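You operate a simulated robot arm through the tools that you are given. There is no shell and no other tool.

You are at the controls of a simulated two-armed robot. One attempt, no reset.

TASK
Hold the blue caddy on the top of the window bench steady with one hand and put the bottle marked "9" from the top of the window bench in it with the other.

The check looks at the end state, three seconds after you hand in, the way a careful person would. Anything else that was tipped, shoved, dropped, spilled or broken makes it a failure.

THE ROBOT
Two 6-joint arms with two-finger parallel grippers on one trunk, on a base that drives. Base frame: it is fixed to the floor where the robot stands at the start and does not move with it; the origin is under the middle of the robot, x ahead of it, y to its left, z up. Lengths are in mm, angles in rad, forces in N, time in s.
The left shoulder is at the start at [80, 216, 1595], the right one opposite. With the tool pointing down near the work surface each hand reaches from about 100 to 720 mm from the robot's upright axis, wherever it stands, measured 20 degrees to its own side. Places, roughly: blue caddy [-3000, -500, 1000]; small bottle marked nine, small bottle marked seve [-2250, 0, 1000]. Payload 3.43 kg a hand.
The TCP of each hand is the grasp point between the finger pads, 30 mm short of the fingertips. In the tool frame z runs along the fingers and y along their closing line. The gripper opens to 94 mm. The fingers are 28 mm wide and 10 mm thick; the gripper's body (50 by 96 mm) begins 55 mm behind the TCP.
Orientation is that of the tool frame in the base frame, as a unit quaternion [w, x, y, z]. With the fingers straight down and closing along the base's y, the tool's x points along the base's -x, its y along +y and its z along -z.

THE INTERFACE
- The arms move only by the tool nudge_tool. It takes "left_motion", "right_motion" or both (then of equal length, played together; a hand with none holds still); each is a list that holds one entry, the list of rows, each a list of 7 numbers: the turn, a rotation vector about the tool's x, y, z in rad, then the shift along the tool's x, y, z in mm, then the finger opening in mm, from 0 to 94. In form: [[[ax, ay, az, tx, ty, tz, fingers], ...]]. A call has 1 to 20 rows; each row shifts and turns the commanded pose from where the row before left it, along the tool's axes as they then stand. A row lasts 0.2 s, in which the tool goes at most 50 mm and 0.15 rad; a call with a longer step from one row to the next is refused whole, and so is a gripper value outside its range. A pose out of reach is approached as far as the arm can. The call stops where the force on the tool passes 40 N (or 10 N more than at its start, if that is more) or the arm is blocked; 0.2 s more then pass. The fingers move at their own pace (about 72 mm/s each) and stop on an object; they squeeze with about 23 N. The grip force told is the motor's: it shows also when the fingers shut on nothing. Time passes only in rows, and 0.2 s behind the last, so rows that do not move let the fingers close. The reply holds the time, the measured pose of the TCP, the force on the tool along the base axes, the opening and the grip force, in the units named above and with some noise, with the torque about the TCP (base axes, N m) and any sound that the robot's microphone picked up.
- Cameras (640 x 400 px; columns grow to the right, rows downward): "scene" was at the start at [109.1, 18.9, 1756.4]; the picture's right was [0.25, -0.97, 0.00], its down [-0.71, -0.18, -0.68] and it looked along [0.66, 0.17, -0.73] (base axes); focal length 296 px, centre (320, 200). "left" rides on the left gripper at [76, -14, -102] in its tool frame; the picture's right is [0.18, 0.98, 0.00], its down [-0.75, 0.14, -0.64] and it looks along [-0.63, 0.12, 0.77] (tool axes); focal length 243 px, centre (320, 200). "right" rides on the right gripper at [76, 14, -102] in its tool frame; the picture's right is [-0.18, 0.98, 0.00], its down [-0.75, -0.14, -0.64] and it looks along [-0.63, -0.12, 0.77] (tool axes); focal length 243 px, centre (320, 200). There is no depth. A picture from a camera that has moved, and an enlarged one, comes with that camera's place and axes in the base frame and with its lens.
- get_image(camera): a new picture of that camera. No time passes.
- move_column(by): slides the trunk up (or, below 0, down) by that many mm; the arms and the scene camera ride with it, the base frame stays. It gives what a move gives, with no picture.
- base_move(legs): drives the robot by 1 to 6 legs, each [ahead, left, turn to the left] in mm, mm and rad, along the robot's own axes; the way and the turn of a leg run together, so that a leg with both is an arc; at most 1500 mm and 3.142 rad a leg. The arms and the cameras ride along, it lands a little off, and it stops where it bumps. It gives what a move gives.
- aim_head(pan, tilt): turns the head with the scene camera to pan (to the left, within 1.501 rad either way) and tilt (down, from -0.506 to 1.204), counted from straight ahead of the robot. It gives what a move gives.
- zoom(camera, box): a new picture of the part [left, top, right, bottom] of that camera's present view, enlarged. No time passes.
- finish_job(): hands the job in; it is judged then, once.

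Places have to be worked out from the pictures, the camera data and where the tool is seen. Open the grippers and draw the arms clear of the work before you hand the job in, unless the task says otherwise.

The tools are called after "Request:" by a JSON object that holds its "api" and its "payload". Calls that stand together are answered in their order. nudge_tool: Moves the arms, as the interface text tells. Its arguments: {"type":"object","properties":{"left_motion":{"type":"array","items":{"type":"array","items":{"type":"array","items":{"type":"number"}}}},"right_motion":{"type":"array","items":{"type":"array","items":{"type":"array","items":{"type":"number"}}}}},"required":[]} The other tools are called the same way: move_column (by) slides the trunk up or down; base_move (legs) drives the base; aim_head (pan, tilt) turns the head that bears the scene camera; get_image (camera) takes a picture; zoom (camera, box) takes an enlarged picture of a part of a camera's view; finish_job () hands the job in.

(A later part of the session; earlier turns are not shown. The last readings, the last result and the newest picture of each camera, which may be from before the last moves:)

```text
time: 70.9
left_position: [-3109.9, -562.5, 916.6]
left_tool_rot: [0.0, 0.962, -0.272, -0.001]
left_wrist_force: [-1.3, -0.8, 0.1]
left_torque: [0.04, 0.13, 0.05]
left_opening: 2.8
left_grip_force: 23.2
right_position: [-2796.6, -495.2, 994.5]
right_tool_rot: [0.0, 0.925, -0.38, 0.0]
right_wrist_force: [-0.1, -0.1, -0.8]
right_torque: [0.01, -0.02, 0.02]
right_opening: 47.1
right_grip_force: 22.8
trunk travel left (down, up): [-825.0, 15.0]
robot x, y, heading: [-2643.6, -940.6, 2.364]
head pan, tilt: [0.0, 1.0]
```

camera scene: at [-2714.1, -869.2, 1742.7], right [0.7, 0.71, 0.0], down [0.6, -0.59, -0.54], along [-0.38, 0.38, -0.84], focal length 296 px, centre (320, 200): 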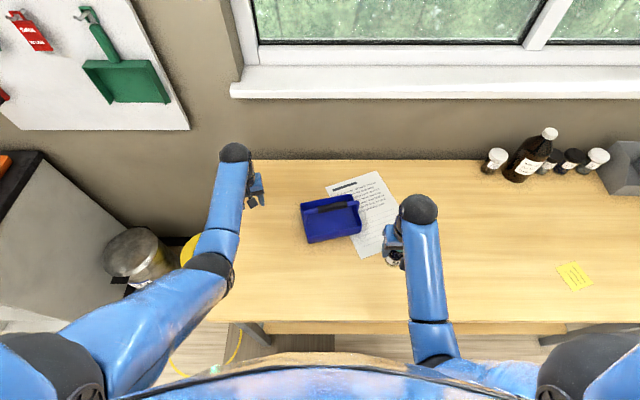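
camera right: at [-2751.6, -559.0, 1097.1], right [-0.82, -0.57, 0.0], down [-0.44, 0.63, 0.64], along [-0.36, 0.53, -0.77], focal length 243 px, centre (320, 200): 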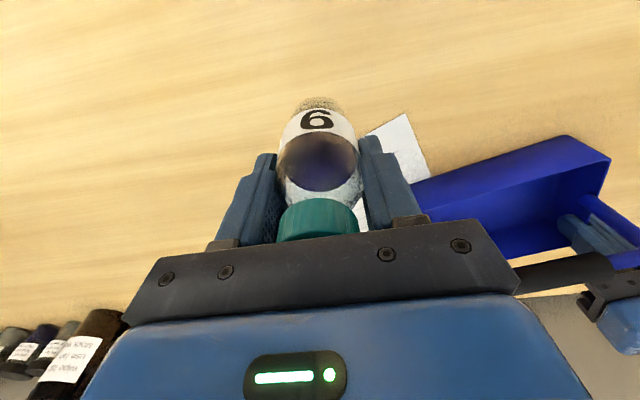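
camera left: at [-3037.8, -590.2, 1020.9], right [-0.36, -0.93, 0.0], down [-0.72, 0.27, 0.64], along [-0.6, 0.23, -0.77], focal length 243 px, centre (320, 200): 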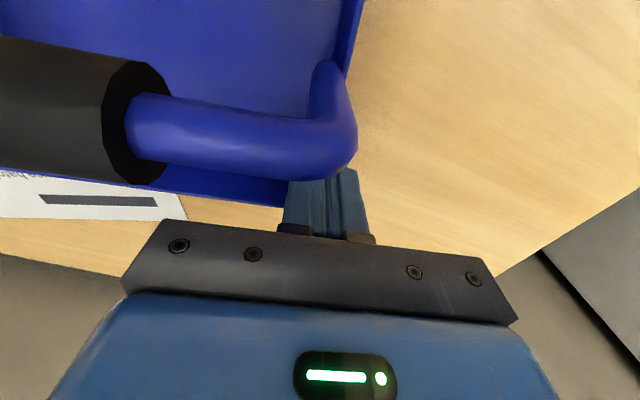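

The fingertips are only holding the upper part of the bottle near its shoulder, and the grip is creeping. I set the bottle back down on the clear bench below, to take a better grip. First I lower most of the way.

Request:
{"api": "nudge_tool", "payload": {"right_motion": [[[0, 0, 0, 10, 0, 20, 30], [0, 0, 0, 10, 0, 20, 30], [0, 0, 0, 0, 0, 15, 30], [0, 0, 0, 0, 0, 5, 30], [0, 0, 0, 0, 0, 0, 30]]]}}

Request:
{"api": "get_image", "payload": {"camera": "right"}}

Request:
{"api": "zoom", "payload": {"camera": "scene", "box": [350, 200, 450, 290]}}

```text
time: 72.1
left_position: [-3108.7, -562.1, 916.9]
left_tool_rot: [0.0, 0.962, -0.273, 0.0]
left_wrist_force: [-0.5, -1.7, -0.6]
left_torque: [0.02, 0.11, 0.08]
left_opening: 2.9
left_grip_force: 23.1
right_position: [-2781.0, -508.9, 934.1]
right_tool_rot: [0.0, 0.925, -0.38, 0.0]
right_wrist_force: [-0.3, -0.4, -1.2]
right_torque: [-0.02, -0.02, 0.0]
right_opening: 47.1
right_grip_force: 23.2
trunk travel left (down, up): [-825.0, 15.0]
robot x, y, heading: [-2642.6, -939.6, 2.362]
head pan, tilt: [0.0, 1.0]
```

```text
taken
camera right: at [-2736.9, -572.7, 1037.6], right [-0.82, -0.57, 0.0], down [-0.44, 0.63, 0.64], along [-0.36, 0.53, -0.77], focal length 243 px, centre (320, 200)
```

right: 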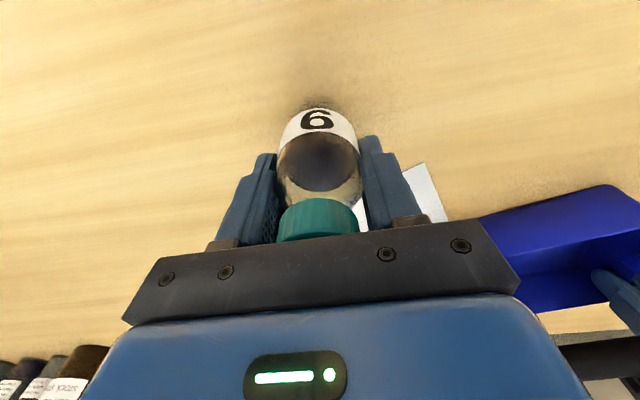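

```text
4.44 times, centred on (400, 245) of scene
camera zoom: at [-2713.4, -869.2, 1742.7], right [0.7, 0.71, 0.0], down [0.6, -0.59, -0.54], along [-0.38, 0.38, -0.84], focal length 1316 px, centre (-36, 0)
```

zoom: 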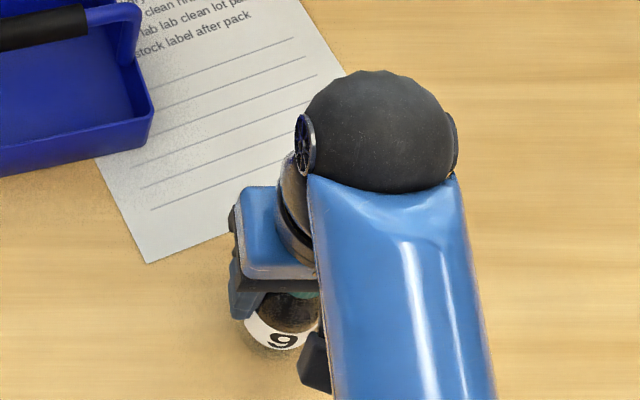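

Now about 10 mm above the bench with no contact yet; I lower in small steps to feel the bench.

Request:
{"api": "nudge_tool", "payload": {"right_motion": [[[0, 0, 0, 0, 0, 3, 30], [0, 0, 0, 0, 0, 2, 30], [0, 0, 0, 0, 0, 0, 30]]]}}

Request:
{"api": "nudge_tool", "payload": {"right_motion": [[[0, 0, 0, 0, 0, 2, 30], [0, 0, 0, 0, 0, 0, 30]]]}}

```text
time: 72.9
left_position: [-3109.9, -563.3, 917.1]
left_tool_rot: [0.0, 0.962, -0.273, 0.0]
left_wrist_force: [1.1, -0.3, -0.4]
left_torque: [-0.07, -0.05, 0.0]
left_opening: 2.7
left_grip_force: 23.6
right_position: [-2781.4, -508.3, 929.3]
right_tool_rot: [0.0, 0.925, -0.381, -0.001]
right_wrist_force: [0.1, -0.7, -1.6]
right_torque: [0.0, -0.03, -0.01]
right_opening: 46.7
right_grip_force: 22.8
trunk travel left (down, up): [-825.0, 15.0]
robot x, y, heading: [-2641.7, -936.9, 2.359]
head pan, tilt: [0.0, 1.0]
```

```text
time: 73.5
left_position: [-3110.7, -562.7, 917.6]
left_tool_rot: [0.0, 0.962, -0.271, 0.0]
left_wrist_force: [1.2, 0.1, 0.0]
left_torque: [-0.07, -0.14, -0.02]
left_opening: 2.9
left_grip_force: 23.1
right_position: [-2780.4, -509.2, 925.9]
right_tool_rot: [-0.001, 0.925, -0.38, 0.001]
right_wrist_force: [0.4, -0.2, -0.9]
right_torque: [-0.02, -0.01, 0.0]
right_opening: 47.1
right_grip_force: 23.2
trunk travel left (down, up): [-825.0, 15.0]
robot x, y, heading: [-2642.2, -937.5, 2.36]
head pan, tilt: [0.0, 1.0]
```

Request:
{"api": "nudge_tool", "payload": {"right_motion": [[[0, 0, 0, 0, 0, 2, 30], [0, 0, 0, 0, 0, 0, 30]]]}}

Request:
{"api": "nudge_tool", "payload": {"right_motion": [[[0, 0, 0, 0, 0, 2, 30], [0, 0, 0, 0, 0, 0, 30]]]}}

```text
time: 74.1
left_position: [-3109.8, -562.2, 918.9]
left_tool_rot: [0.0, 0.962, -0.272, 0.0]
left_wrist_force: [0.2, 0.3, -0.1]
left_torque: [-0.12, 0.17, -0.03]
left_opening: 2.5
left_grip_force: 22.6
right_position: [-2780.7, -510.1, 926.9]
right_tool_rot: [-0.001, 0.925, -0.38, -0.001]
right_wrist_force: [2.4, -0.1, 14.6]
right_torque: [0.01, -0.07, -0.01]
right_opening: 47.0
right_grip_force: 23.0
trunk travel left (down, up): [-825.0, 15.0]
robot x, y, heading: [-2641.3, -941.7, 2.361]
head pan, tilt: [0.0, 1.0]
```

```text
time: 74.7
left_position: [-3110.5, -562.9, 918.5]
left_tool_rot: [0.0, 0.962, -0.273, -0.001]
left_wrist_force: [-1.0, 0.7, -0.7]
left_torque: [-0.16, 0.17, -0.05]
left_opening: 2.8
left_grip_force: 23.0
right_position: [-2781.5, -509.6, 924.9]
right_tool_rot: [-0.002, 0.925, -0.381, 0.0]
right_wrist_force: [5.1, 3.0, 21.0]
right_torque: [0.13, -0.14, 0.04]
right_opening: 47.7
right_grip_force: 23.0
trunk travel left (down, up): [-825.0, 15.0]
robot x, y, heading: [-2641.9, -941.4, 2.361]
head pan, tilt: [0.0, 1.0]
```

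The bottle touches down at nearly the original height (z≈926), so it hardly slid. I relieve the pressure by 2 mm, then open and look at how it stands.

Request:
{"api": "nudge_tool", "payload": {"right_motion": [[[0, 0, 0, 0, 0, -2.5, 30], [0, 0, 0, 0, 0, 0, 30], [0, 0, 0, 0, 0, 0, 52], [0, 0, 0, 0, 0, 0, 60], [0, 0, 0, 0, 0, 0, 75], [0, 0, 0, 0, 0, 0, 75]]]}}

Request:
{"api": "get_image", "payload": {"camera": "right"}}

Request:
{"api": "zoom", "payload": {"camera": "scene", "box": [350, 200, 450, 290]}}

```text
time: 76.1
left_position: [-3108.9, -562.5, 917.0]
left_tool_rot: [0.0, 0.962, -0.273, 0.0]
left_wrist_force: [0.7, 0.2, -0.1]
left_torque: [-0.03, -0.1, -0.06]
left_opening: 2.8
left_grip_force: 23.2
right_position: [-2782.0, -510.6, 925.4]
right_tool_rot: [0.0, 0.925, -0.381, 0.0]
right_wrist_force: [-0.6, -0.8, -0.3]
right_torque: [-0.01, 0.0, 0.03]
right_opening: 75.1
right_grip_force: 0.0
trunk travel left (down, up): [-825.0, 15.0]
robot x, y, heading: [-2642.7, -939.2, 2.364]
head pan, tilt: [0.0, 1.0]
```

```text
taken
camera right: at [-2737.3, -573.3, 1028.5], right [-0.82, -0.57, 0.0], down [-0.44, 0.63, 0.64], along [-0.36, 0.53, -0.77], focal length 243 px, centre (320, 200)
```

right: 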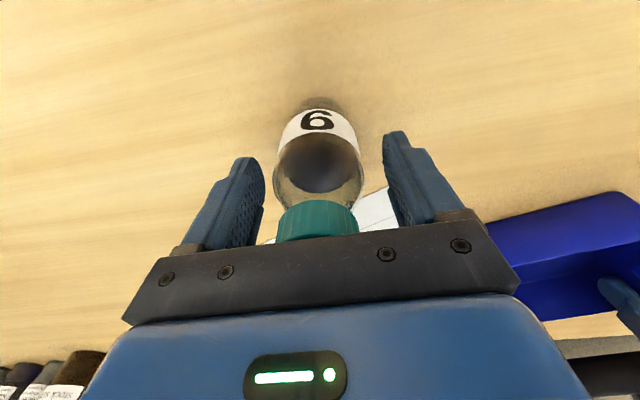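

```text
4.44 times, centred on (400, 245) of scene
camera zoom: at [-2713.5, -869.0, 1742.7], right [0.7, 0.71, 0.0], down [0.6, -0.59, -0.54], along [-0.38, 0.38, -0.84], focal length 1316 px, centre (-36, 0)
```

zoom: 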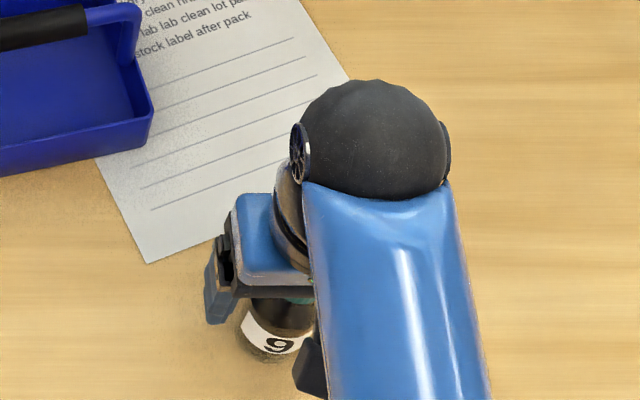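

The bottle stands upright, released. I'll take it by its cap instead, which also keeps the gripper above the caddy's handle: I raise the hand ~52 mm so the fingertips bracket the cap, and look.

Request:
{"api": "nudge_tool", "payload": {"right_motion": [[[0, 0, 0, 0, 0, -26, 75], [0, 0, 0, 0, 0, -26, 75], [0, 0, 0, 0, 0, 0, 75]]]}}

Request:
{"api": "get_image", "payload": {"camera": "right"}}

Request:
{"api": "zoom", "payload": {"camera": "scene", "box": [350, 200, 450, 290]}}

```text
time: 76.9
left_position: [-3111.3, -562.8, 916.7]
left_tool_rot: [0.0, 0.962, -0.272, 0.0]
left_wrist_force: [-0.9, -0.5, 0.3]
left_torque: [0.0, 0.01, -0.03]
left_opening: 2.7
left_grip_force: 22.3
right_position: [-2783.1, -508.4, 976.3]
right_tool_rot: [0.0, 0.925, -0.38, 0.0]
right_wrist_force: [0.0, 0.0, 0.4]
right_torque: [-0.02, 0.02, 0.01]
right_opening: 75.0
right_grip_force: 0.0
trunk travel left (down, up): [-825.0, 15.0]
robot x, y, heading: [-2640.0, -935.0, 2.363]
head pan, tilt: [0.0, 1.0]
```

```text
taken
camera right: at [-2738.5, -571.5, 1080.2], right [-0.82, -0.57, 0.0], down [-0.44, 0.63, 0.64], along [-0.36, 0.53, -0.77], focal length 243 px, centre (320, 200)
```

right: 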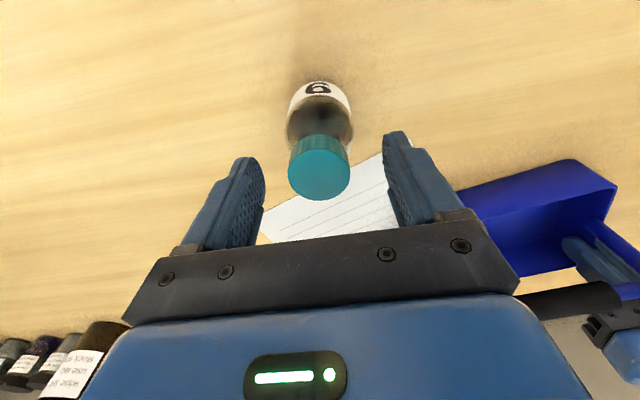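

```text
4.44 times, centred on (400, 245) of scene
camera zoom: at [-2713.5, -869.0, 1742.7], right [0.7, 0.71, 0.0], down [0.6, -0.59, -0.54], along [-0.38, 0.38, -0.84], focal length 1316 px, centre (-36, 0)
```

zoom: 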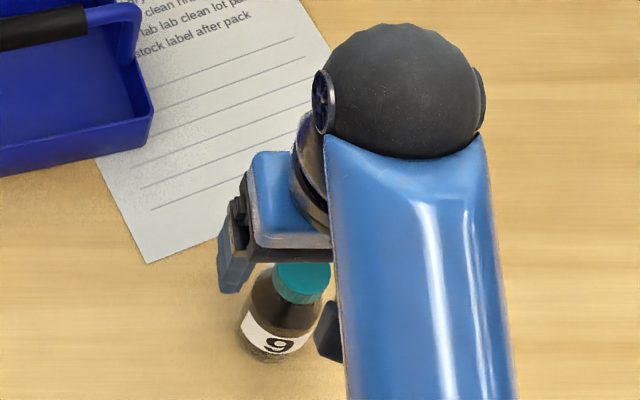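

The cap is centred exactly at the grasp point, spanning the lower 20 mm of the pads. I close on it.

Request:
{"api": "nudge_tool", "payload": {"right_motion": [[[0, 0, 0, 0, 0, 0, 55], [0, 0, 0, 0, 0, 0, 40], [0, 0, 0, 0, 0, 0, 20], [0, 0, 0, 0, 0, 0, 20], [0, 0, 0, 0, 0, 0, 20]]]}}

Request:
{"api": "get_image", "payload": {"camera": "right"}}

```text
time: 78.1
left_position: [-3109.2, -562.7, 917.2]
left_tool_rot: [0.0, 0.962, -0.273, -0.001]
left_wrist_force: [-0.2, -0.7, 0.4]
left_torque: [0.01, 0.03, -0.01]
left_opening: 2.8
left_grip_force: 23.1
right_position: [-2782.6, -507.4, 976.6]
right_tool_rot: [0.001, 0.925, -0.38, 0.0]
right_wrist_force: [0.1, -0.2, -0.1]
right_torque: [0.03, -0.06, -0.02]
right_opening: 34.4
right_grip_force: 23.2
trunk travel left (down, up): [-825.0, 15.0]
robot x, y, heading: [-2646.7, -939.6, 2.361]
head pan, tilt: [0.0, 1.0]
```

```text
taken
camera right: at [-2738.6, -571.5, 1079.9], right [-0.82, -0.57, 0.0], down [-0.44, 0.63, 0.64], along [-0.36, 0.53, -0.77], focal length 243 px, centre (320, 200)
```

right: 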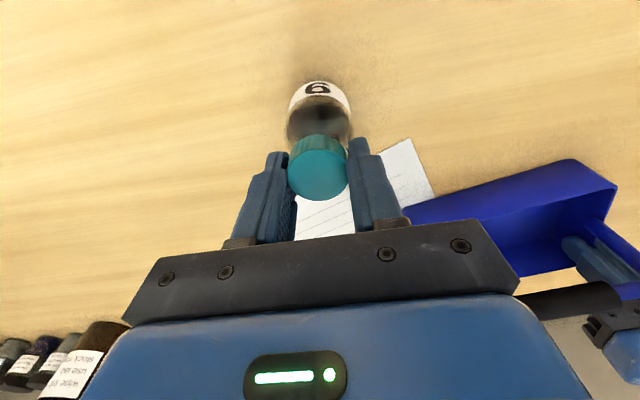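

Gripped at 34.4 mm on the cap with 23 N. I lift 20 mm and check that it holds.

Request:
{"api": "nudge_tool", "payload": {"right_motion": [[[0, 0, 0, 0, 0, -10, 20], [0, 0, 0, 0, 0, -10, 20], [0, 0, 0, 0, 0, 0, 20], [0, 0, 0, 0, 0, 0, 20]]]}}

Request:
{"api": "get_image", "payload": {"camera": "right"}}

Request:
{"api": "zoom", "payload": {"camera": "scene", "box": [350, 200, 450, 290]}}

```text
time: 79.1
left_position: [-3110.4, -562.0, 918.0]
left_tool_rot: [0.0, 0.962, -0.272, 0.0]
left_wrist_force: [-0.8, -0.4, 0.8]
left_torque: [-0.05, 0.05, -0.05]
left_opening: 2.6
left_grip_force: 22.9
right_position: [-2780.4, -508.2, 997.5]
right_tool_rot: [0.0, 0.925, -0.381, 0.0]
right_wrist_force: [-0.4, -0.2, -0.4]
right_torque: [0.0, 0.0, 0.03]
right_opening: 34.1
right_grip_force: 22.8
trunk travel left (down, up): [-825.0, 15.0]
robot x, y, heading: [-2642.2, -938.8, 2.357]
head pan, tilt: [0.0, 1.0]
```

```text
taken
camera right: at [-2737.0, -572.0, 1100.2], right [-0.82, -0.57, 0.0], down [-0.44, 0.63, 0.64], along [-0.36, 0.53, -0.77], focal length 243 px, centre (320, 200)
```

right: 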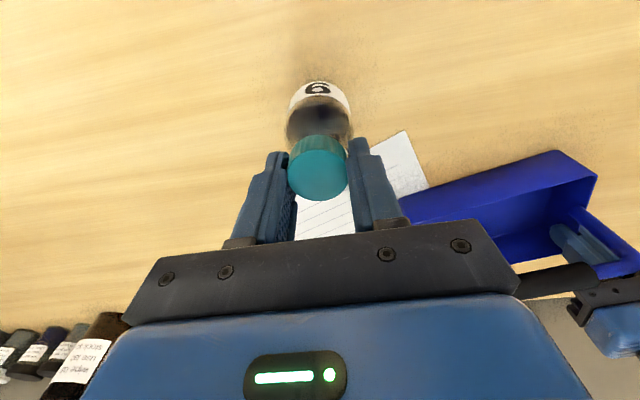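

```text
4.44 times, centred on (400, 245) of scene
camera zoom: at [-2713.6, -869.1, 1742.7], right [0.7, 0.71, 0.0], down [0.6, -0.59, -0.54], along [-0.38, 0.38, -0.84], focal length 1316 px, centre (-36, 0)
```

zoom: 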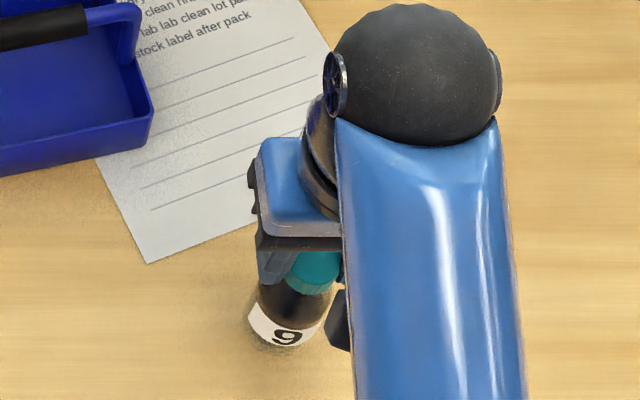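

The bottle hangs securely from the cap. I turn the hand 0.229 rad to match the caddy and carry the bottle forward along the caddy's right side (~60 mm clear of it), 20 mm above the bench.

Request:
{"api": "nudge_tool", "payload": {"right_motion": [[[0, 0, 0, 0, 0, -5, 20], [0, 0, -0.1145, 0, 0, 0, 20], [0, 0, -0.1145, 0, 0, 0, 20], [0, 0, 0, -20, -10, 0, 20], [0, 0, 0, -30, -10, 0, 20], [0, 0, 0, -30, 0, 0, 20], [0, 0, 0, -30, 0, 0, 20], [0, 0, 0, -30, 0, 0, 20], [0, 0, 0, 0, 0, 0, 20], [0, 0, 0, 0, 0, 0, 20]]]}}

Request:
{"api": "get_image", "payload": {"camera": "right"}}

Request:
{"api": "get_image", "payload": {"camera": "scene"}}

```text
time: 81.3
left_position: [-3110.4, -562.7, 916.5]
left_tool_rot: [0.0, 0.962, -0.272, 0.0]
left_wrist_force: [0.3, 0.2, 0.7]
left_torque: [-0.04, 0.02, 0.07]
left_opening: 2.7
left_grip_force: 22.8
right_position: [-2889.3, -418.3, 1002.7]
right_tool_rot: [0.0, 0.962, -0.272, 0.0]
right_wrist_force: [-0.5, 0.1, -1.3]
right_torque: [0.02, 0.01, 0.02]
right_opening: 34.2
right_grip_force: 23.2
trunk travel left (down, up): [-825.0, 15.0]
robot x, y, heading: [-2643.8, -936.6, 2.366]
head pan, tilt: [0.0, 1.0]
```

```text
taken
camera right: at [-2832.5, -470.2, 1105.5], right [-0.67, -0.74, 0.0], down [-0.57, 0.52, 0.64], along [-0.47, 0.43, -0.77], focal length 243 px, centre (320, 200)
```

right: 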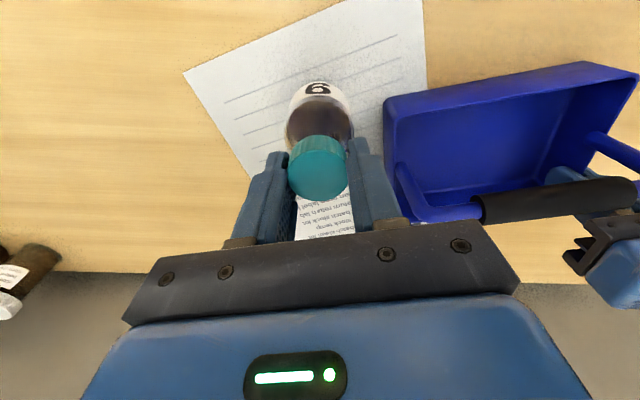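

```text
taken
camera scene: at [-2713.8, -868.8, 1742.7], right [0.7, 0.71, 0.0], down [0.6, -0.59, -0.54], along [-0.38, 0.38, -0.84], focal length 296 px, centre (320, 200)
```

scene: 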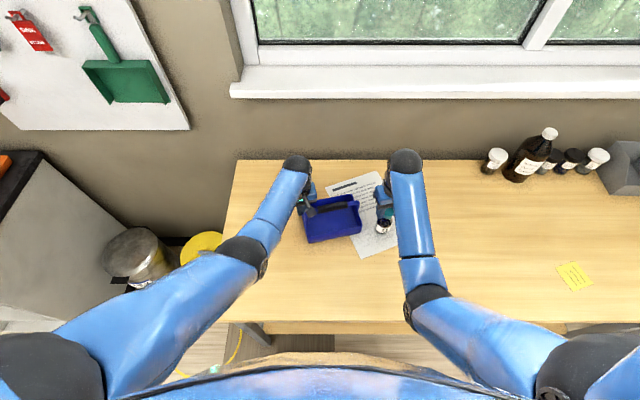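

The bottle is beside the caddy's front-right. I zoom the right camera on the caddy to check the relative position.

Request:
{"api": "zoom", "payload": {"camera": "right", "box": [360, 50, 640, 225]}}

Request:
{"api": "zoom", "payload": {"camera": "scene", "box": [290, 160, 430, 248]}}

```text
2.29 times, centred on (500, 138) of right
camera zoom: at [-2832.5, -470.2, 1105.5], right [-0.67, -0.74, 0.0], down [-0.57, 0.52, 0.64], along [-0.47, 0.43, -0.77], focal length 555 px, centre (-91, 343)
```

zoom: 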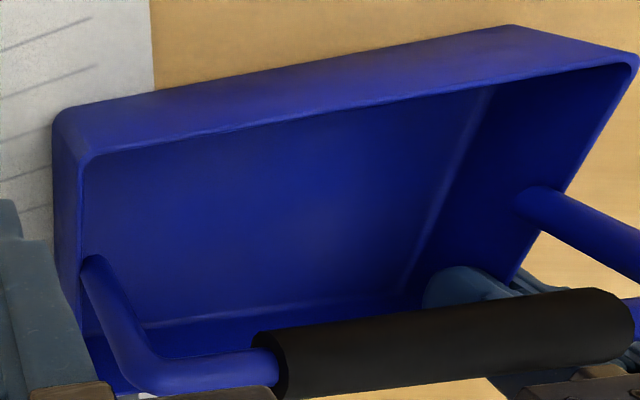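

```text
4.55 times, centred on (360, 204) of scene
camera zoom: at [-2713.8, -868.8, 1742.7], right [0.7, 0.71, 0.0], down [0.6, -0.59, -0.54], along [-0.38, 0.38, -0.84], focal length 1346 px, centre (138, 182)
```

zoom: 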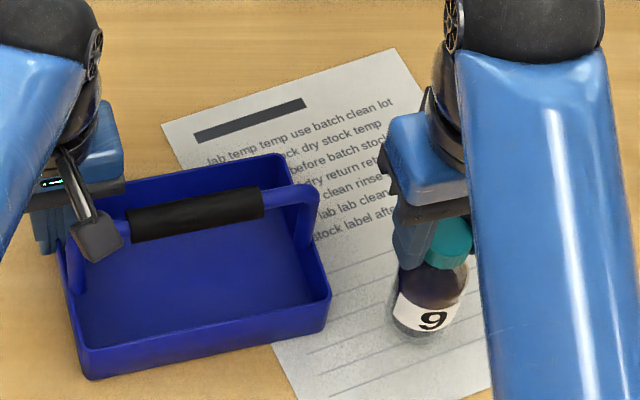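

Both cameras agree: the bottle is at 151 mm right of the caddy's centre and 77 mm before it. I carry on 104 mm forward to line up with the rear compartment, then lift so its base clears the rim.

Request:
{"api": "nudge_tool", "payload": {"right_motion": [[[0, 0, 0, -30, 0, 0, 20], [0, 0, 0, -30, 0, 0, 20], [0, 0, 0, -30, 0, 0, 20], [0, 0, 0, -14, 0, 0, 20], [0, 0, 0, 0, 0, -12, 20], [0, 0, 0, 0, 0, -15, 20], [0, 0, 0, 0, 0, -13, 20], [0, 0, 0, 0, 0, 0, 20], [0, 0, 0, 0, 0, 0, 20]]]}}

Request:
{"api": "get_image", "payload": {"camera": "right"}}

Request:
{"api": "zoom", "payload": {"camera": "scene", "box": [290, 140, 430, 228]}}

```text
time: 83.3
left_position: [-3109.5, -562.6, 918.1]
left_tool_rot: [0.0, 0.962, -0.272, 0.0]
left_wrist_force: [0.0, -0.6, 0.5]
left_torque: [-0.07, -0.05, -0.12]
left_opening: 2.4
left_grip_force: 23.1
right_position: [-2976.9, -363.3, 1042.0]
right_tool_rot: [0.0, 0.962, -0.272, 0.0]
right_wrist_force: [-0.8, 0.7, -0.7]
right_torque: [0.02, -0.01, 0.0]
right_opening: 34.2
right_grip_force: 23.3
trunk travel left (down, up): [-825.0, 15.0]
robot x, y, heading: [-2644.3, -939.7, 2.36]
head pan, tilt: [0.0, 1.0]
```

```text
taken
camera right: at [-2920.0, -415.3, 1145.3], right [-0.67, -0.74, 0.0], down [-0.57, 0.52, 0.64], along [-0.47, 0.43, -0.77], focal length 243 px, centre (320, 200)
```

right: 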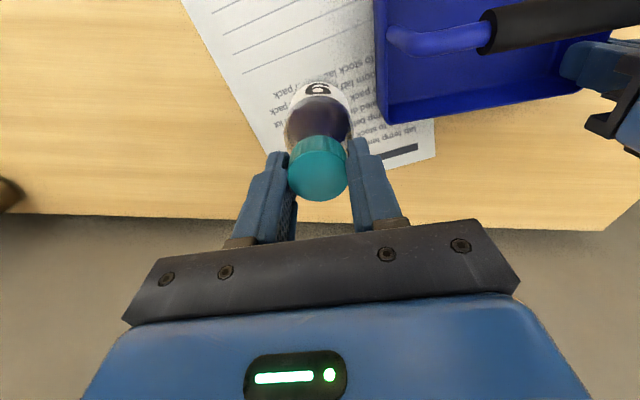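

```text
4.55 times, centred on (360, 184) of scene
camera zoom: at [-2713.6, -868.9, 1742.7], right [0.7, 0.71, 0.0], down [0.6, -0.59, -0.54], along [-0.38, 0.38, -0.84], focal length 1346 px, centre (138, 273)
```

zoom: 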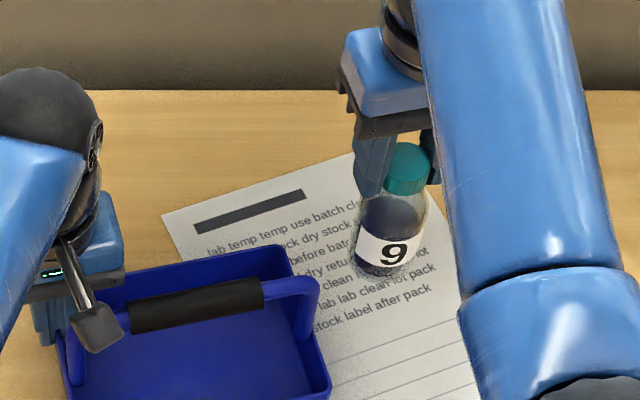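

Bottle base is ~13 mm above rim level and in line with the rear compartment (depth ≈ 26 mm behind centre). I move it left over the right end wall, first 75 mm, and check.

Request:
{"api": "nudge_tool", "payload": {"right_motion": [[[0, 0, 0, -1, 25, 0, 20], [0, 0, 0, 0, 25, 0, 20], [0, 0, 0, 0, 25, 0, 20], [0, 0, 0, 0, 0, 0, 20], [0, 0, 0, 0, 0, 0, 20]]]}}

Request:
{"api": "get_image", "payload": {"camera": "right"}}

Request:
{"api": "zoom", "payload": {"camera": "scene", "box": [290, 140, 430, 228]}}

Request:
{"api": "get_image", "payload": {"camera": "left"}}

```text
time: 84.5
left_position: [-3110.3, -561.6, 917.2]
left_tool_rot: [0.0, 0.962, -0.272, 0.0]
left_wrist_force: [-0.4, 0.4, 0.5]
left_torque: [0.04, 0.08, -0.06]
left_opening: 2.6
left_grip_force: 22.4
right_position: [-3018.4, -428.1, 1041.3]
right_tool_rot: [0.0, 0.962, -0.273, -0.001]
right_wrist_force: [0.3, 0.1, -0.8]
right_torque: [0.0, 0.02, -0.02]
right_opening: 33.8
right_grip_force: 23.2
trunk travel left (down, up): [-825.0, 15.0]
robot x, y, heading: [-2646.3, -935.3, 2.359]
head pan, tilt: [0.0, 1.0]
```

```text
taken
camera right: at [-2961.2, -480.2, 1144.5], right [-0.67, -0.74, 0.0], down [-0.57, 0.52, 0.64], along [-0.47, 0.43, -0.77], focal length 243 px, centre (320, 200)
```

right: 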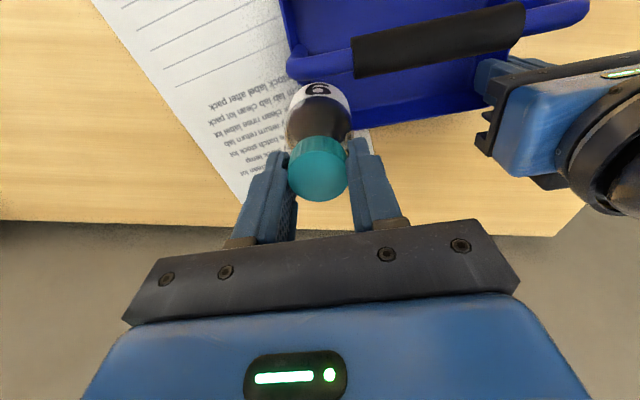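

```text
4.55 times, centred on (360, 184) of scene
camera zoom: at [-2713.5, -868.9, 1742.7], right [0.7, 0.71, 0.0], down [0.6, -0.59, -0.54], along [-0.38, 0.38, -0.84], focal length 1346 px, centre (138, 273)
```

zoom: 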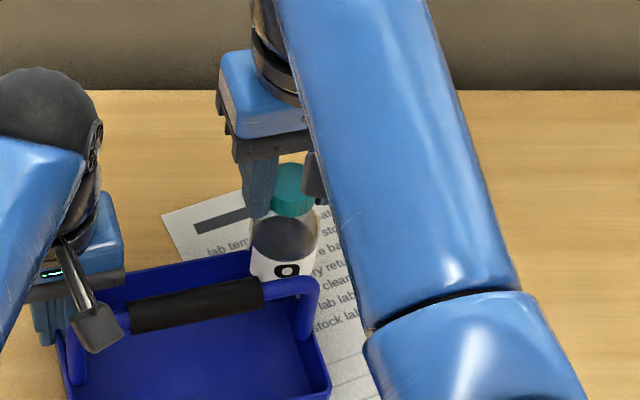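

```text
taken
camera left: at [-3037.6, -590.0, 1020.9], right [-0.36, -0.93, 0.0], down [-0.72, 0.27, 0.64], along [-0.6, 0.23, -0.77], focal length 243 px, centre (320, 200)
```

left: 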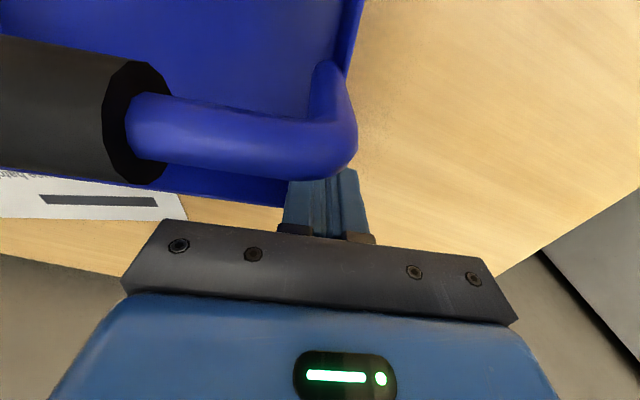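

The bottle is behind the handle and over the caddy's right wall, clear on all sides. I move the last 33 mm left.

Request:
{"api": "nudge_tool", "payload": {"right_motion": [[[0, 0, 0, 0, 18, 0, 20], [0, 0, 0, 0, 15, 0, 20], [0, 0, 0, 0, 0, 0, 20], [0, 0, 0, 0, 0, 0, 20]]]}}

Request:
{"api": "get_image", "payload": {"camera": "right"}}

Request:
{"api": "zoom", "payload": {"camera": "scene", "box": [290, 140, 430, 228]}}

Request:
{"api": "get_image", "payload": {"camera": "left"}}

```text
time: 85.5
left_position: [-3109.1, -562.7, 916.8]
left_tool_rot: [0.0, 0.962, -0.272, 0.0]
left_wrist_force: [1.1, 0.8, 0.5]
left_torque: [0.0, 0.05, -0.03]
left_opening: 2.8
left_grip_force: 23.6
right_position: [-3036.7, -457.2, 1042.1]
right_tool_rot: [0.0, 0.962, -0.272, 0.0]
right_wrist_force: [0.2, 0.5, -0.8]
right_torque: [-0.01, 0.02, 0.02]
right_opening: 33.8
right_grip_force: 22.9
trunk travel left (down, up): [-825.0, 15.0]
robot x, y, heading: [-2642.2, -935.7, 2.361]
head pan, tilt: [0.0, 1.0]
```

```text
taken
camera right: at [-2980.0, -509.2, 1145.1], right [-0.67, -0.74, 0.0], down [-0.57, 0.52, 0.64], along [-0.47, 0.43, -0.77], focal length 243 px, centre (320, 200)
```

right: 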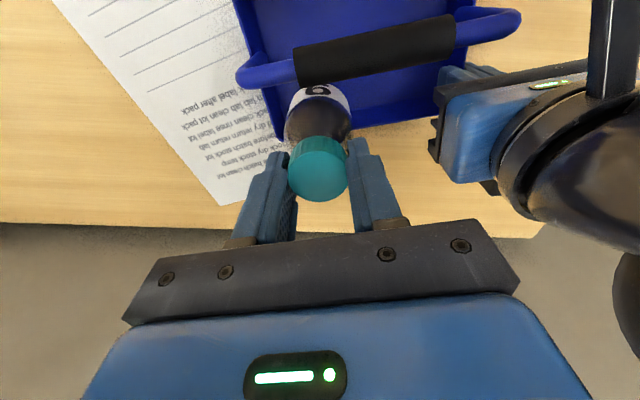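

```text
4.55 times, centred on (360, 184) of scene
camera zoom: at [-2713.6, -869.0, 1742.7], right [0.7, 0.71, 0.0], down [0.6, -0.59, -0.54], along [-0.38, 0.38, -0.84], focal length 1346 px, centre (138, 273)
```

zoom: 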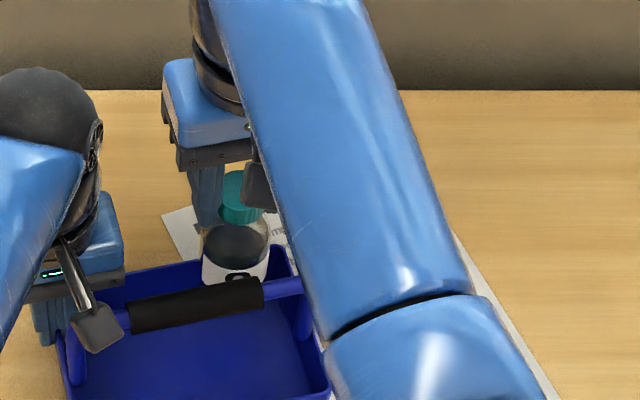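

```text
taken
camera left: at [-3037.6, -590.1, 1021.0], right [-0.36, -0.93, 0.0], down [-0.72, 0.27, 0.64], along [-0.6, 0.23, -0.77], focal length 243 px, centre (320, 200)
```

left: 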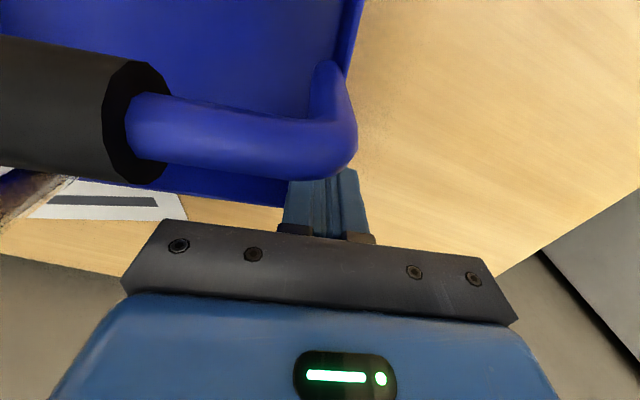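

Cameras put the bottle 27 mm behind the caddy's centre: ~5 mm from the back wall and ~10 mm from the handle grip. I lower it 45 mm.

Request:
{"api": "nudge_tool", "payload": {"right_motion": [[[0, 0, 0, 1, 0, 10, 20], [0, 0, 0, 0, 0, 10, 20], [0, 0, 0, 0, 0, 10, 20], [0, 0, 0, 0, 0, 10, 20], [0, 0, 0, 0, 0, 5, 20], [0, 0, 0, 0, 0, 0, 20]]]}}

Request:
{"api": "get_image", "payload": {"camera": "right"}}

Request:
{"api": "zoom", "payload": {"camera": "scene", "box": [290, 140, 430, 228]}}

Request:
{"api": "get_image", "payload": {"camera": "left"}}

```text
time: 86.9
left_position: [-3109.2, -561.9, 917.3]
left_tool_rot: [0.0, 0.962, -0.272, 0.001]
left_wrist_force: [1.0, -0.4, 1.0]
left_torque: [-0.03, -0.01, -0.02]
left_opening: 2.7
left_grip_force: 23.1
right_position: [-3035.4, -455.3, 997.6]
right_tool_rot: [0.0, 0.962, -0.272, -0.001]
right_wrist_force: [-0.2, -0.1, -1.0]
right_torque: [0.03, 0.0, 0.0]
right_opening: 33.7
right_grip_force: 23.5
trunk travel left (down, up): [-825.0, 15.0]
robot x, y, heading: [-2643.8, -937.5, 2.36]
head pan, tilt: [0.0, 1.0]
```

```text
taken
camera right: at [-2978.0, -509.2, 1100.4], right [-0.67, -0.74, 0.0], down [-0.57, 0.52, 0.64], along [-0.47, 0.43, -0.77], focal length 243 px, centre (320, 200)
```

right: 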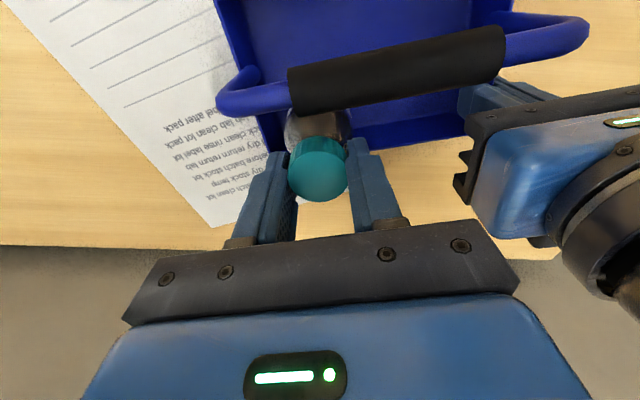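

```text
4.55 times, centred on (360, 184) of scene
camera zoom: at [-2713.6, -869.0, 1742.7], right [0.7, 0.71, 0.0], down [0.6, -0.59, -0.54], along [-0.38, 0.38, -0.84], focal length 1346 px, centre (138, 273)
```

zoom: 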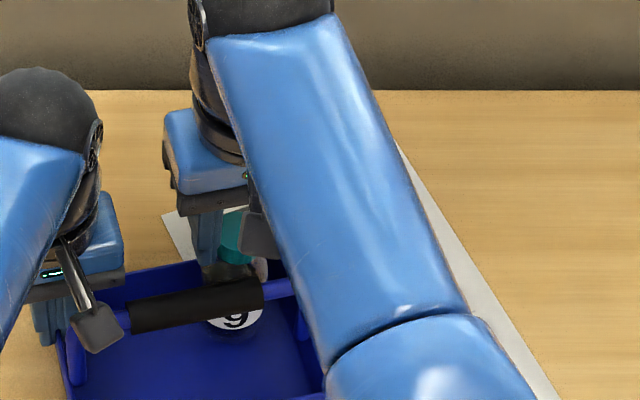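

```text
taken
camera left: at [-3037.6, -590.1, 1020.9], right [-0.36, -0.93, 0.0], down [-0.72, 0.27, 0.64], along [-0.6, 0.23, -0.77], focal length 243 px, centre (320, 200)
```

left: 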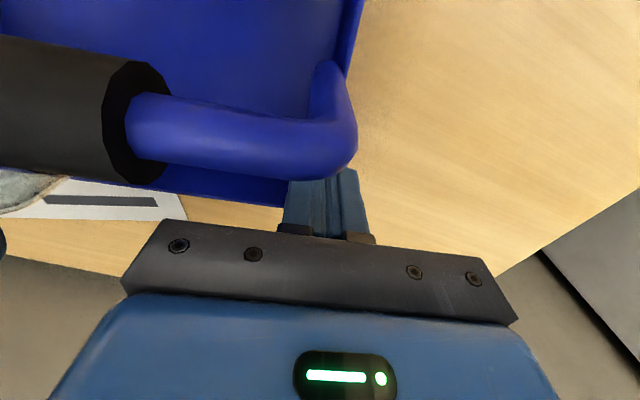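

No contact; the bottle's lower part is inside behind the handle, base ~18 mm above the caddy floor. I lower on in small steps to feel the floor.

Request:
{"api": "nudge_tool", "payload": {"right_motion": [[[0, 0, 0, 0, 0, 5, 20], [0, 0, 0, 0, 0, 5, 20], [0, 0, 0, 0, 0, 3, 20], [0, 0, 0, 0, 0, 0, 20]]]}}

Request:
{"api": "nudge_tool", "payload": {"right_motion": [[[0, 0, 0, 0, 0, 2, 20], [0, 0, 0, 0, 0, 0, 20]]]}}

```text
time: 87.9
left_position: [-3110.7, -561.3, 918.0]
left_tool_rot: [0.0, 0.962, -0.272, 0.0]
left_wrist_force: [0.4, -1.4, 0.4]
left_torque: [-0.01, -0.04, -0.04]
left_opening: 2.9
left_grip_force: 22.7
right_position: [-3035.1, -457.3, 983.5]
right_tool_rot: [0.0, 0.962, -0.272, -0.001]
right_wrist_force: [-0.1, 0.1, -0.6]
right_torque: [-0.03, -0.02, 0.0]
right_opening: 33.6
right_grip_force: 23.2
trunk travel left (down, up): [-825.0, 15.0]
robot x, y, heading: [-2646.3, -938.4, 2.36]
head pan, tilt: [0.0, 1.0]
```

```text
time: 88.5
left_position: [-3109.3, -562.8, 917.5]
left_tool_rot: [0.0, 0.962, -0.272, 0.001]
left_wrist_force: [0.3, -0.4, 0.5]
left_torque: [-0.03, 0.03, -0.04]
left_opening: 2.9
left_grip_force: 22.9
right_position: [-3035.3, -457.7, 982.5]
right_tool_rot: [0.001, 0.962, -0.272, 0.0]
right_wrist_force: [0.5, 0.6, -0.5]
right_torque: [-0.01, 0.05, 0.02]
right_opening: 33.6
right_grip_force: 22.8
trunk travel left (down, up): [-825.0, 15.0]
robot x, y, heading: [-2640.7, -939.2, 2.362]
head pan, tilt: [0.0, 1.0]
```

Request:
{"api": "nudge_tool", "payload": {"right_motion": [[[0, 0, 0, 0, 0, 1.5, 20], [0, 0, 0, 0, 0, 0, 20]]]}}

Request:
{"api": "nudge_tool", "payload": {"right_motion": [[[0, 0, 0, 0, 0, 1.5, 20], [0, 0, 0, 0, 0, 0, 20]]]}}

```text
time: 89.1
left_position: [-3109.1, -562.8, 917.9]
left_tool_rot: [0.0, 0.962, -0.272, 0.0]
left_wrist_force: [-1.4, -0.2, -0.1]
left_torque: [-0.04, 0.02, 0.1]
left_opening: 2.8
left_grip_force: 23.2
right_position: [-3034.2, -457.8, 980.1]
right_tool_rot: [-0.001, 0.962, -0.273, 0.0]
right_wrist_force: [0.6, 0.0, 7.1]
right_torque: [0.04, -0.19, 0.0]
right_opening: 33.5
right_grip_force: 23.2
trunk travel left (down, up): [-825.0, 15.0]
robot x, y, heading: [-2645.0, -937.9, 2.361]
head pan, tilt: [0.0, 1.0]
```

```text
time: 89.7
left_position: [-3109.1, -562.0, 917.7]
left_tool_rot: [0.0, 0.962, -0.273, 0.0]
left_wrist_force: [-1.4, 3.5, -3.2]
left_torque: [-0.18, -0.16, 0.31]
left_opening: 3.1
left_grip_force: 22.6
right_position: [-3033.4, -457.2, 978.9]
right_tool_rot: [0.0, 0.962, -0.272, -0.001]
right_wrist_force: [2.1, -2.5, 13.5]
right_torque: [-0.1, -0.08, 0.0]
right_opening: 32.9
right_grip_force: 23.0
trunk travel left (down, up): [-825.0, 15.0]
robot x, y, heading: [-2642.8, -935.9, 2.36]
head pan, tilt: [0.0, 1.0]
```

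Floor contact at z≈980, just as expected for the bottle standing on the caddy floor. I ease 1.5 mm up and open the right fingers.

Request:
{"api": "nudge_tool", "payload": {"right_motion": [[[0, 0, 0, 0, 0, -1.5, 20], [0, 0, 0, 0, 0, 0, 30], [0, 0, 0, 0, 0, 0, 40], [0, 0, 0, 0, 0, 0, 50], [0, 0, 0, 0, 0, 0, 56], [0, 0, 0, 0, 0, 0, 56]]]}}

Request:
{"api": "get_image", "payload": {"camera": "right"}}

Request:
{"api": "zoom", "payload": {"camera": "scene", "box": [290, 140, 430, 228]}}

```text
time: 91.1
left_position: [-3110.0, -562.6, 916.8]
left_tool_rot: [0.0, 0.962, -0.272, 0.0]
left_wrist_force: [0.6, -1.5, 1.0]
left_torque: [-0.04, 0.08, -0.06]
left_opening: 2.6
left_grip_force: 22.5
right_position: [-3034.7, -456.6, 980.1]
right_tool_rot: [0.0, 0.962, -0.273, 0.001]
right_wrist_force: [-0.3, -0.4, 0.4]
right_torque: [0.0, 0.05, -0.03]
right_opening: 56.0
right_grip_force: 0.1
trunk travel left (down, up): [-825.0, 15.0]
robot x, y, heading: [-2645.1, -938.8, 2.36]
head pan, tilt: [0.0, 1.0]
```

```text
taken
camera right: at [-2977.0, -508.7, 1083.4], right [-0.67, -0.74, 0.0], down [-0.57, 0.52, 0.64], along [-0.47, 0.43, -0.77], focal length 243 px, centre (320, 200)
```

right: 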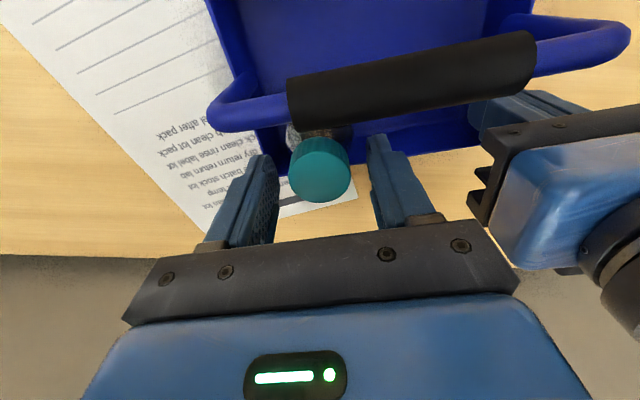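

```text
4.55 times, centred on (360, 184) of scene
camera zoom: at [-2713.8, -869.1, 1742.7], right [0.7, 0.71, 0.0], down [0.6, -0.59, -0.54], along [-0.38, 0.38, -0.84], focal length 1346 px, centre (138, 273)
```

zoom: 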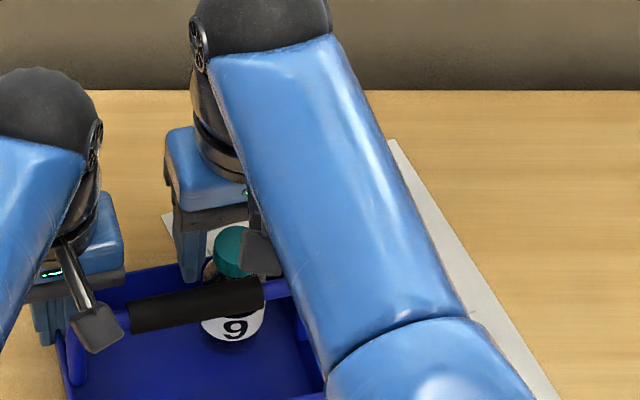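

The bottle stands in the caddy, fingers free of the cap. I raise the right hand straight up 60 mm, then move it right and away.

Request:
{"api": "nudge_tool", "payload": {"right_motion": [[[0, 0, 0, 0, 0, -15, 56], [0, 0, 0, 0, 0, -25, 56], [0, 0, 0, 0, 0, -22, 56], [0, 0, 0, 0, -30, 0, 56], [0, 0, 0, 0, -40, 0, 56], [0, 0, 0, 0, -40, 0, 56], [0, 0, 0, 0, 0, 0, 56]]]}}

Request:
{"api": "get_image", "payload": {"camera": "right"}}

Request:
{"api": "zoom", "payload": {"camera": "scene", "box": [290, 140, 430, 228]}}

```text
time: 92.7
left_position: [-3109.8, -561.7, 918.3]
left_tool_rot: [-0.001, 0.962, -0.273, 0.0]
left_wrist_force: [0.4, 0.4, -0.6]
left_torque: [-0.04, 0.01, 0.04]
left_opening: 2.7
left_grip_force: 23.0
right_position: [-2976.3, -365.7, 1043.0]
right_tool_rot: [0.0, 0.962, -0.272, 0.0]
right_wrist_force: [0.9, 0.1, 1.3]
right_torque: [0.01, 0.03, 0.0]
right_opening: 55.9
right_grip_force: 0.0
trunk travel left (down, up): [-825.0, 15.0]
robot x, y, heading: [-2646.9, -936.2, 2.361]
head pan, tilt: [0.0, 1.0]
```

```text
taken
camera right: at [-2919.7, -416.6, 1146.1], right [-0.67, -0.74, 0.0], down [-0.57, 0.51, 0.64], along [-0.47, 0.43, -0.77], focal length 243 px, centre (320, 200)
```

right: 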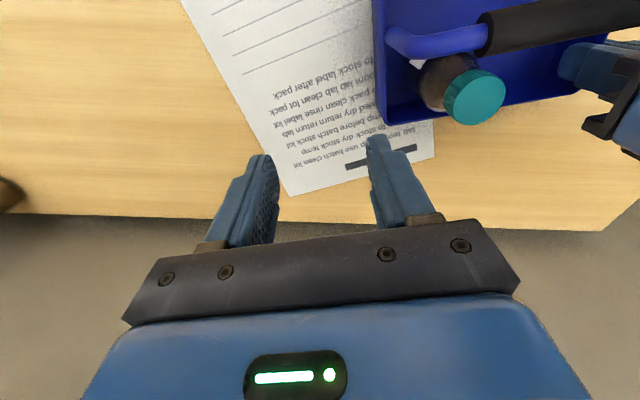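

```text
4.55 times, centred on (360, 184) of scene
camera zoom: at [-2713.9, -869.3, 1742.7], right [0.7, 0.71, 0.0], down [0.6, -0.59, -0.54], along [-0.38, 0.38, -0.84], focal length 1346 px, centre (138, 273)
```

zoom: 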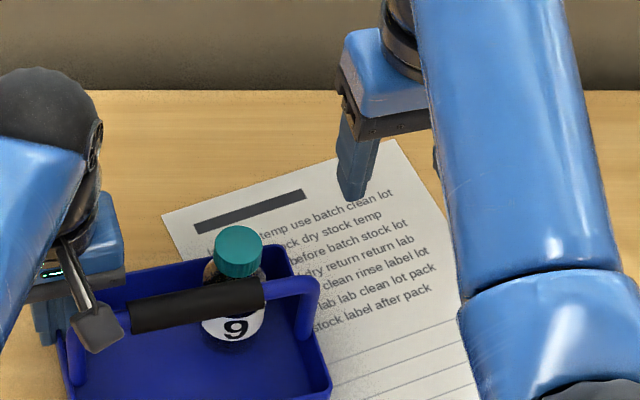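

The bottle "9" stands upright in the rear compartment. I draw the right hand back toward the body over free bench, then open the left hand and lift it clear the way it came.

Request:
{"api": "nudge_tool", "payload": {"right_motion": [[[0, 0, 0, 40, -10, 8, 56], [0, 0, 0, 40, -10, 8, 56], [0, 0, 0, 40, -10, 8, 56], [0, 0, 0, 40, -10, 8, 56], [0, 0, 0, 40, -10, 8, 56], [0, 0, 0, 0, 0, 0, 56]]]}}

Request:
{"api": "nudge_tool", "payload": {"left_motion": [[[0, 0, 0, 0, 0, 0, 10], [0, 0, 0, 0, 0, 0, 20], [0, 0, 0, 0, 0, 0, 35], [0, 0, 0, 0, 0, 0, 45], [0, 0, 0, 0, 0, -15, 45], [0, 0, 0, 0, 0, -15, 45], [0, 0, 0, 0, 0, -15, 45], [0, 0, 0, 0, 0, 0, 45]]]}}

Request:
{"api": "get_image", "payload": {"camera": "left"}}

Request:
{"api": "get_image", "payload": {"camera": "scene"}}

```text
time: 94.1
left_position: [-3110.2, -562.5, 917.3]
left_tool_rot: [0.0, 0.962, -0.272, 0.0]
left_wrist_force: [1.2, -1.9, 1.4]
left_torque: [0.11, 0.17, -0.14]
left_opening: 3.0
left_grip_force: 22.6
right_position: [-2778.3, -426.0, 1005.2]
right_tool_rot: [0.0, 0.962, -0.273, 0.0]
right_wrist_force: [0.4, -0.6, -0.4]
right_torque: [0.02, -0.01, 0.0]
right_opening: 56.1
right_grip_force: 0.1
trunk travel left (down, up): [-825.0, 15.0]
robot x, y, heading: [-2645.4, -935.9, 2.365]
head pan, tilt: [0.0, 1.0]
```

```text
time: 95.9
left_position: [-3109.7, -565.6, 961.4]
left_tool_rot: [0.001, 0.962, -0.272, 0.0]
left_wrist_force: [0.0, 1.0, -0.4]
left_torque: [0.02, 0.0, 0.01]
left_opening: 44.9
left_grip_force: 0.1
right_position: [-2778.3, -426.7, 1004.4]
right_tool_rot: [0.0, 0.962, -0.272, -0.001]
right_wrist_force: [-0.1, 0.2, 0.1]
right_torque: [0.04, 0.01, -0.01]
right_opening: 56.0
right_grip_force: 0.0
trunk travel left (down, up): [-825.0, 15.0]
robot x, y, heading: [-2644.5, -939.1, 2.357]
head pan, tilt: [0.0, 1.0]
```

```text
taken
camera left: at [-3037.4, -592.6, 1065.6], right [-0.36, -0.93, 0.0], down [-0.72, 0.27, 0.64], along [-0.6, 0.23, -0.77], focal length 243 px, centre (320, 200)
```

left: 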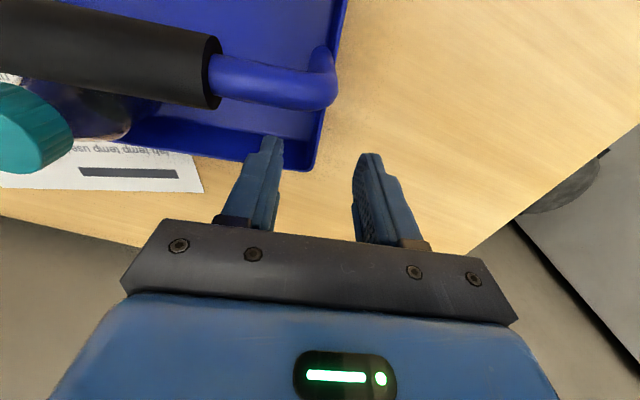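

```text
taken
camera scene: at [-2713.4, -868.9, 1742.7], right [0.7, 0.71, 0.0], down [0.6, -0.59, -0.54], along [-0.38, 0.38, -0.84], focal length 296 px, centre (320, 200)
```

scene: 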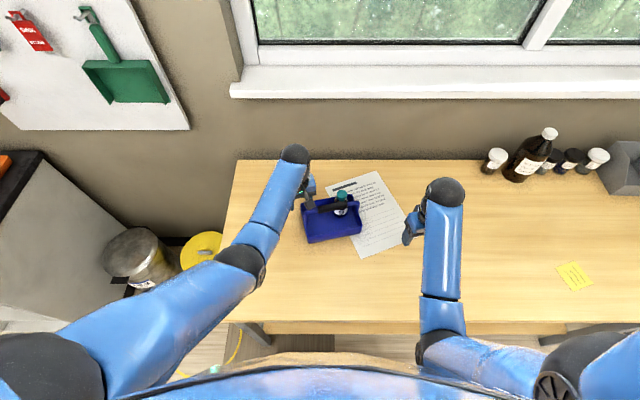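

The left hand is open and above the rim; the caddy and bottle did not move. I slide the left hand off to the left and draw it back.

Request:
{"api": "nudge_tool", "payload": {"left_motion": [[[0, 0, 0, 0, 35, 0, 45], [0, 0, 0, 0, 40, 0, 45], [0, 0, 0, 0, 40, 0, 45], [0, 0, 0, 40, 0, -5, 45], [0, 0, 0, 45, 0, -5, 45], [0, 0, 0, 45, 0, -5, 45], [0, 0, 0, 45, 0, -5, 45], [0, 0, 0, 45, 0, -5, 45], [0, 0, 0, 0, 0, 0, 45]]]}}

Request:
{"api": "get_image", "payload": {"camera": "scene"}}

Request:
{"api": "zoom", "payload": {"camera": "scene", "box": [290, 150, 390, 250]}}

```text
time: 97.9
left_position: [-2980.3, -779.9, 989.3]
left_tool_rot: [0.0, 0.962, -0.272, -0.001]
left_wrist_force: [0.5, -0.1, 0.9]
left_torque: [0.0, -0.01, -0.02]
left_opening: 45.0
left_grip_force: 0.1
right_position: [-2777.6, -425.4, 1005.8]
right_tool_rot: [0.0, 0.962, -0.272, 0.0]
right_wrist_force: [-0.4, 0.1, -0.6]
right_torque: [0.0, -0.03, 0.01]
right_opening: 55.6
right_grip_force: 0.1
trunk travel left (down, up): [-825.0, 15.0]
robot x, y, heading: [-2642.5, -939.6, 2.361]
head pan, tilt: [0.0, 1.0]
```

```text
taken
camera scene: at [-2713.7, -869.1, 1742.7], right [0.7, 0.71, 0.0], down [0.6, -0.59, -0.54], along [-0.38, 0.38, -0.84], focal length 296 px, centre (320, 200)
```

scene: 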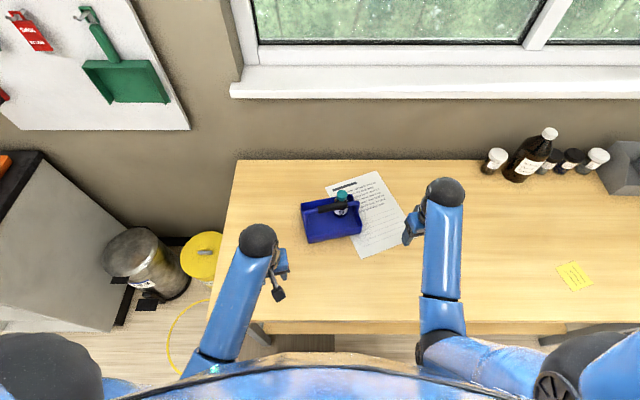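

```text
4.00 times, centred on (340, 200) of scene
camera zoom: at [-2713.7, -869.1, 1742.7], right [0.7, 0.71, 0.0], down [0.6, -0.59, -0.54], along [-0.38, 0.38, -0.84], focal length 1184 px, centre (240, 200)
```

zoom: 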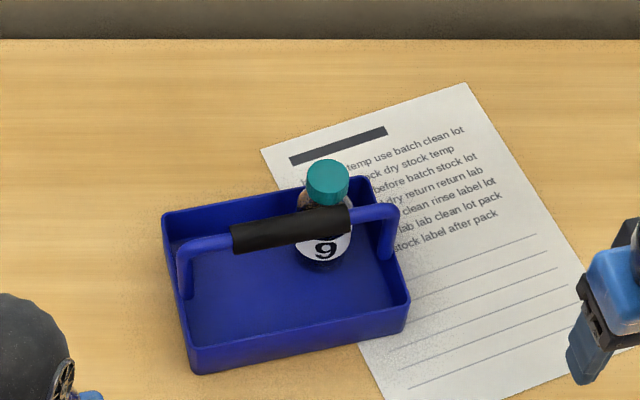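

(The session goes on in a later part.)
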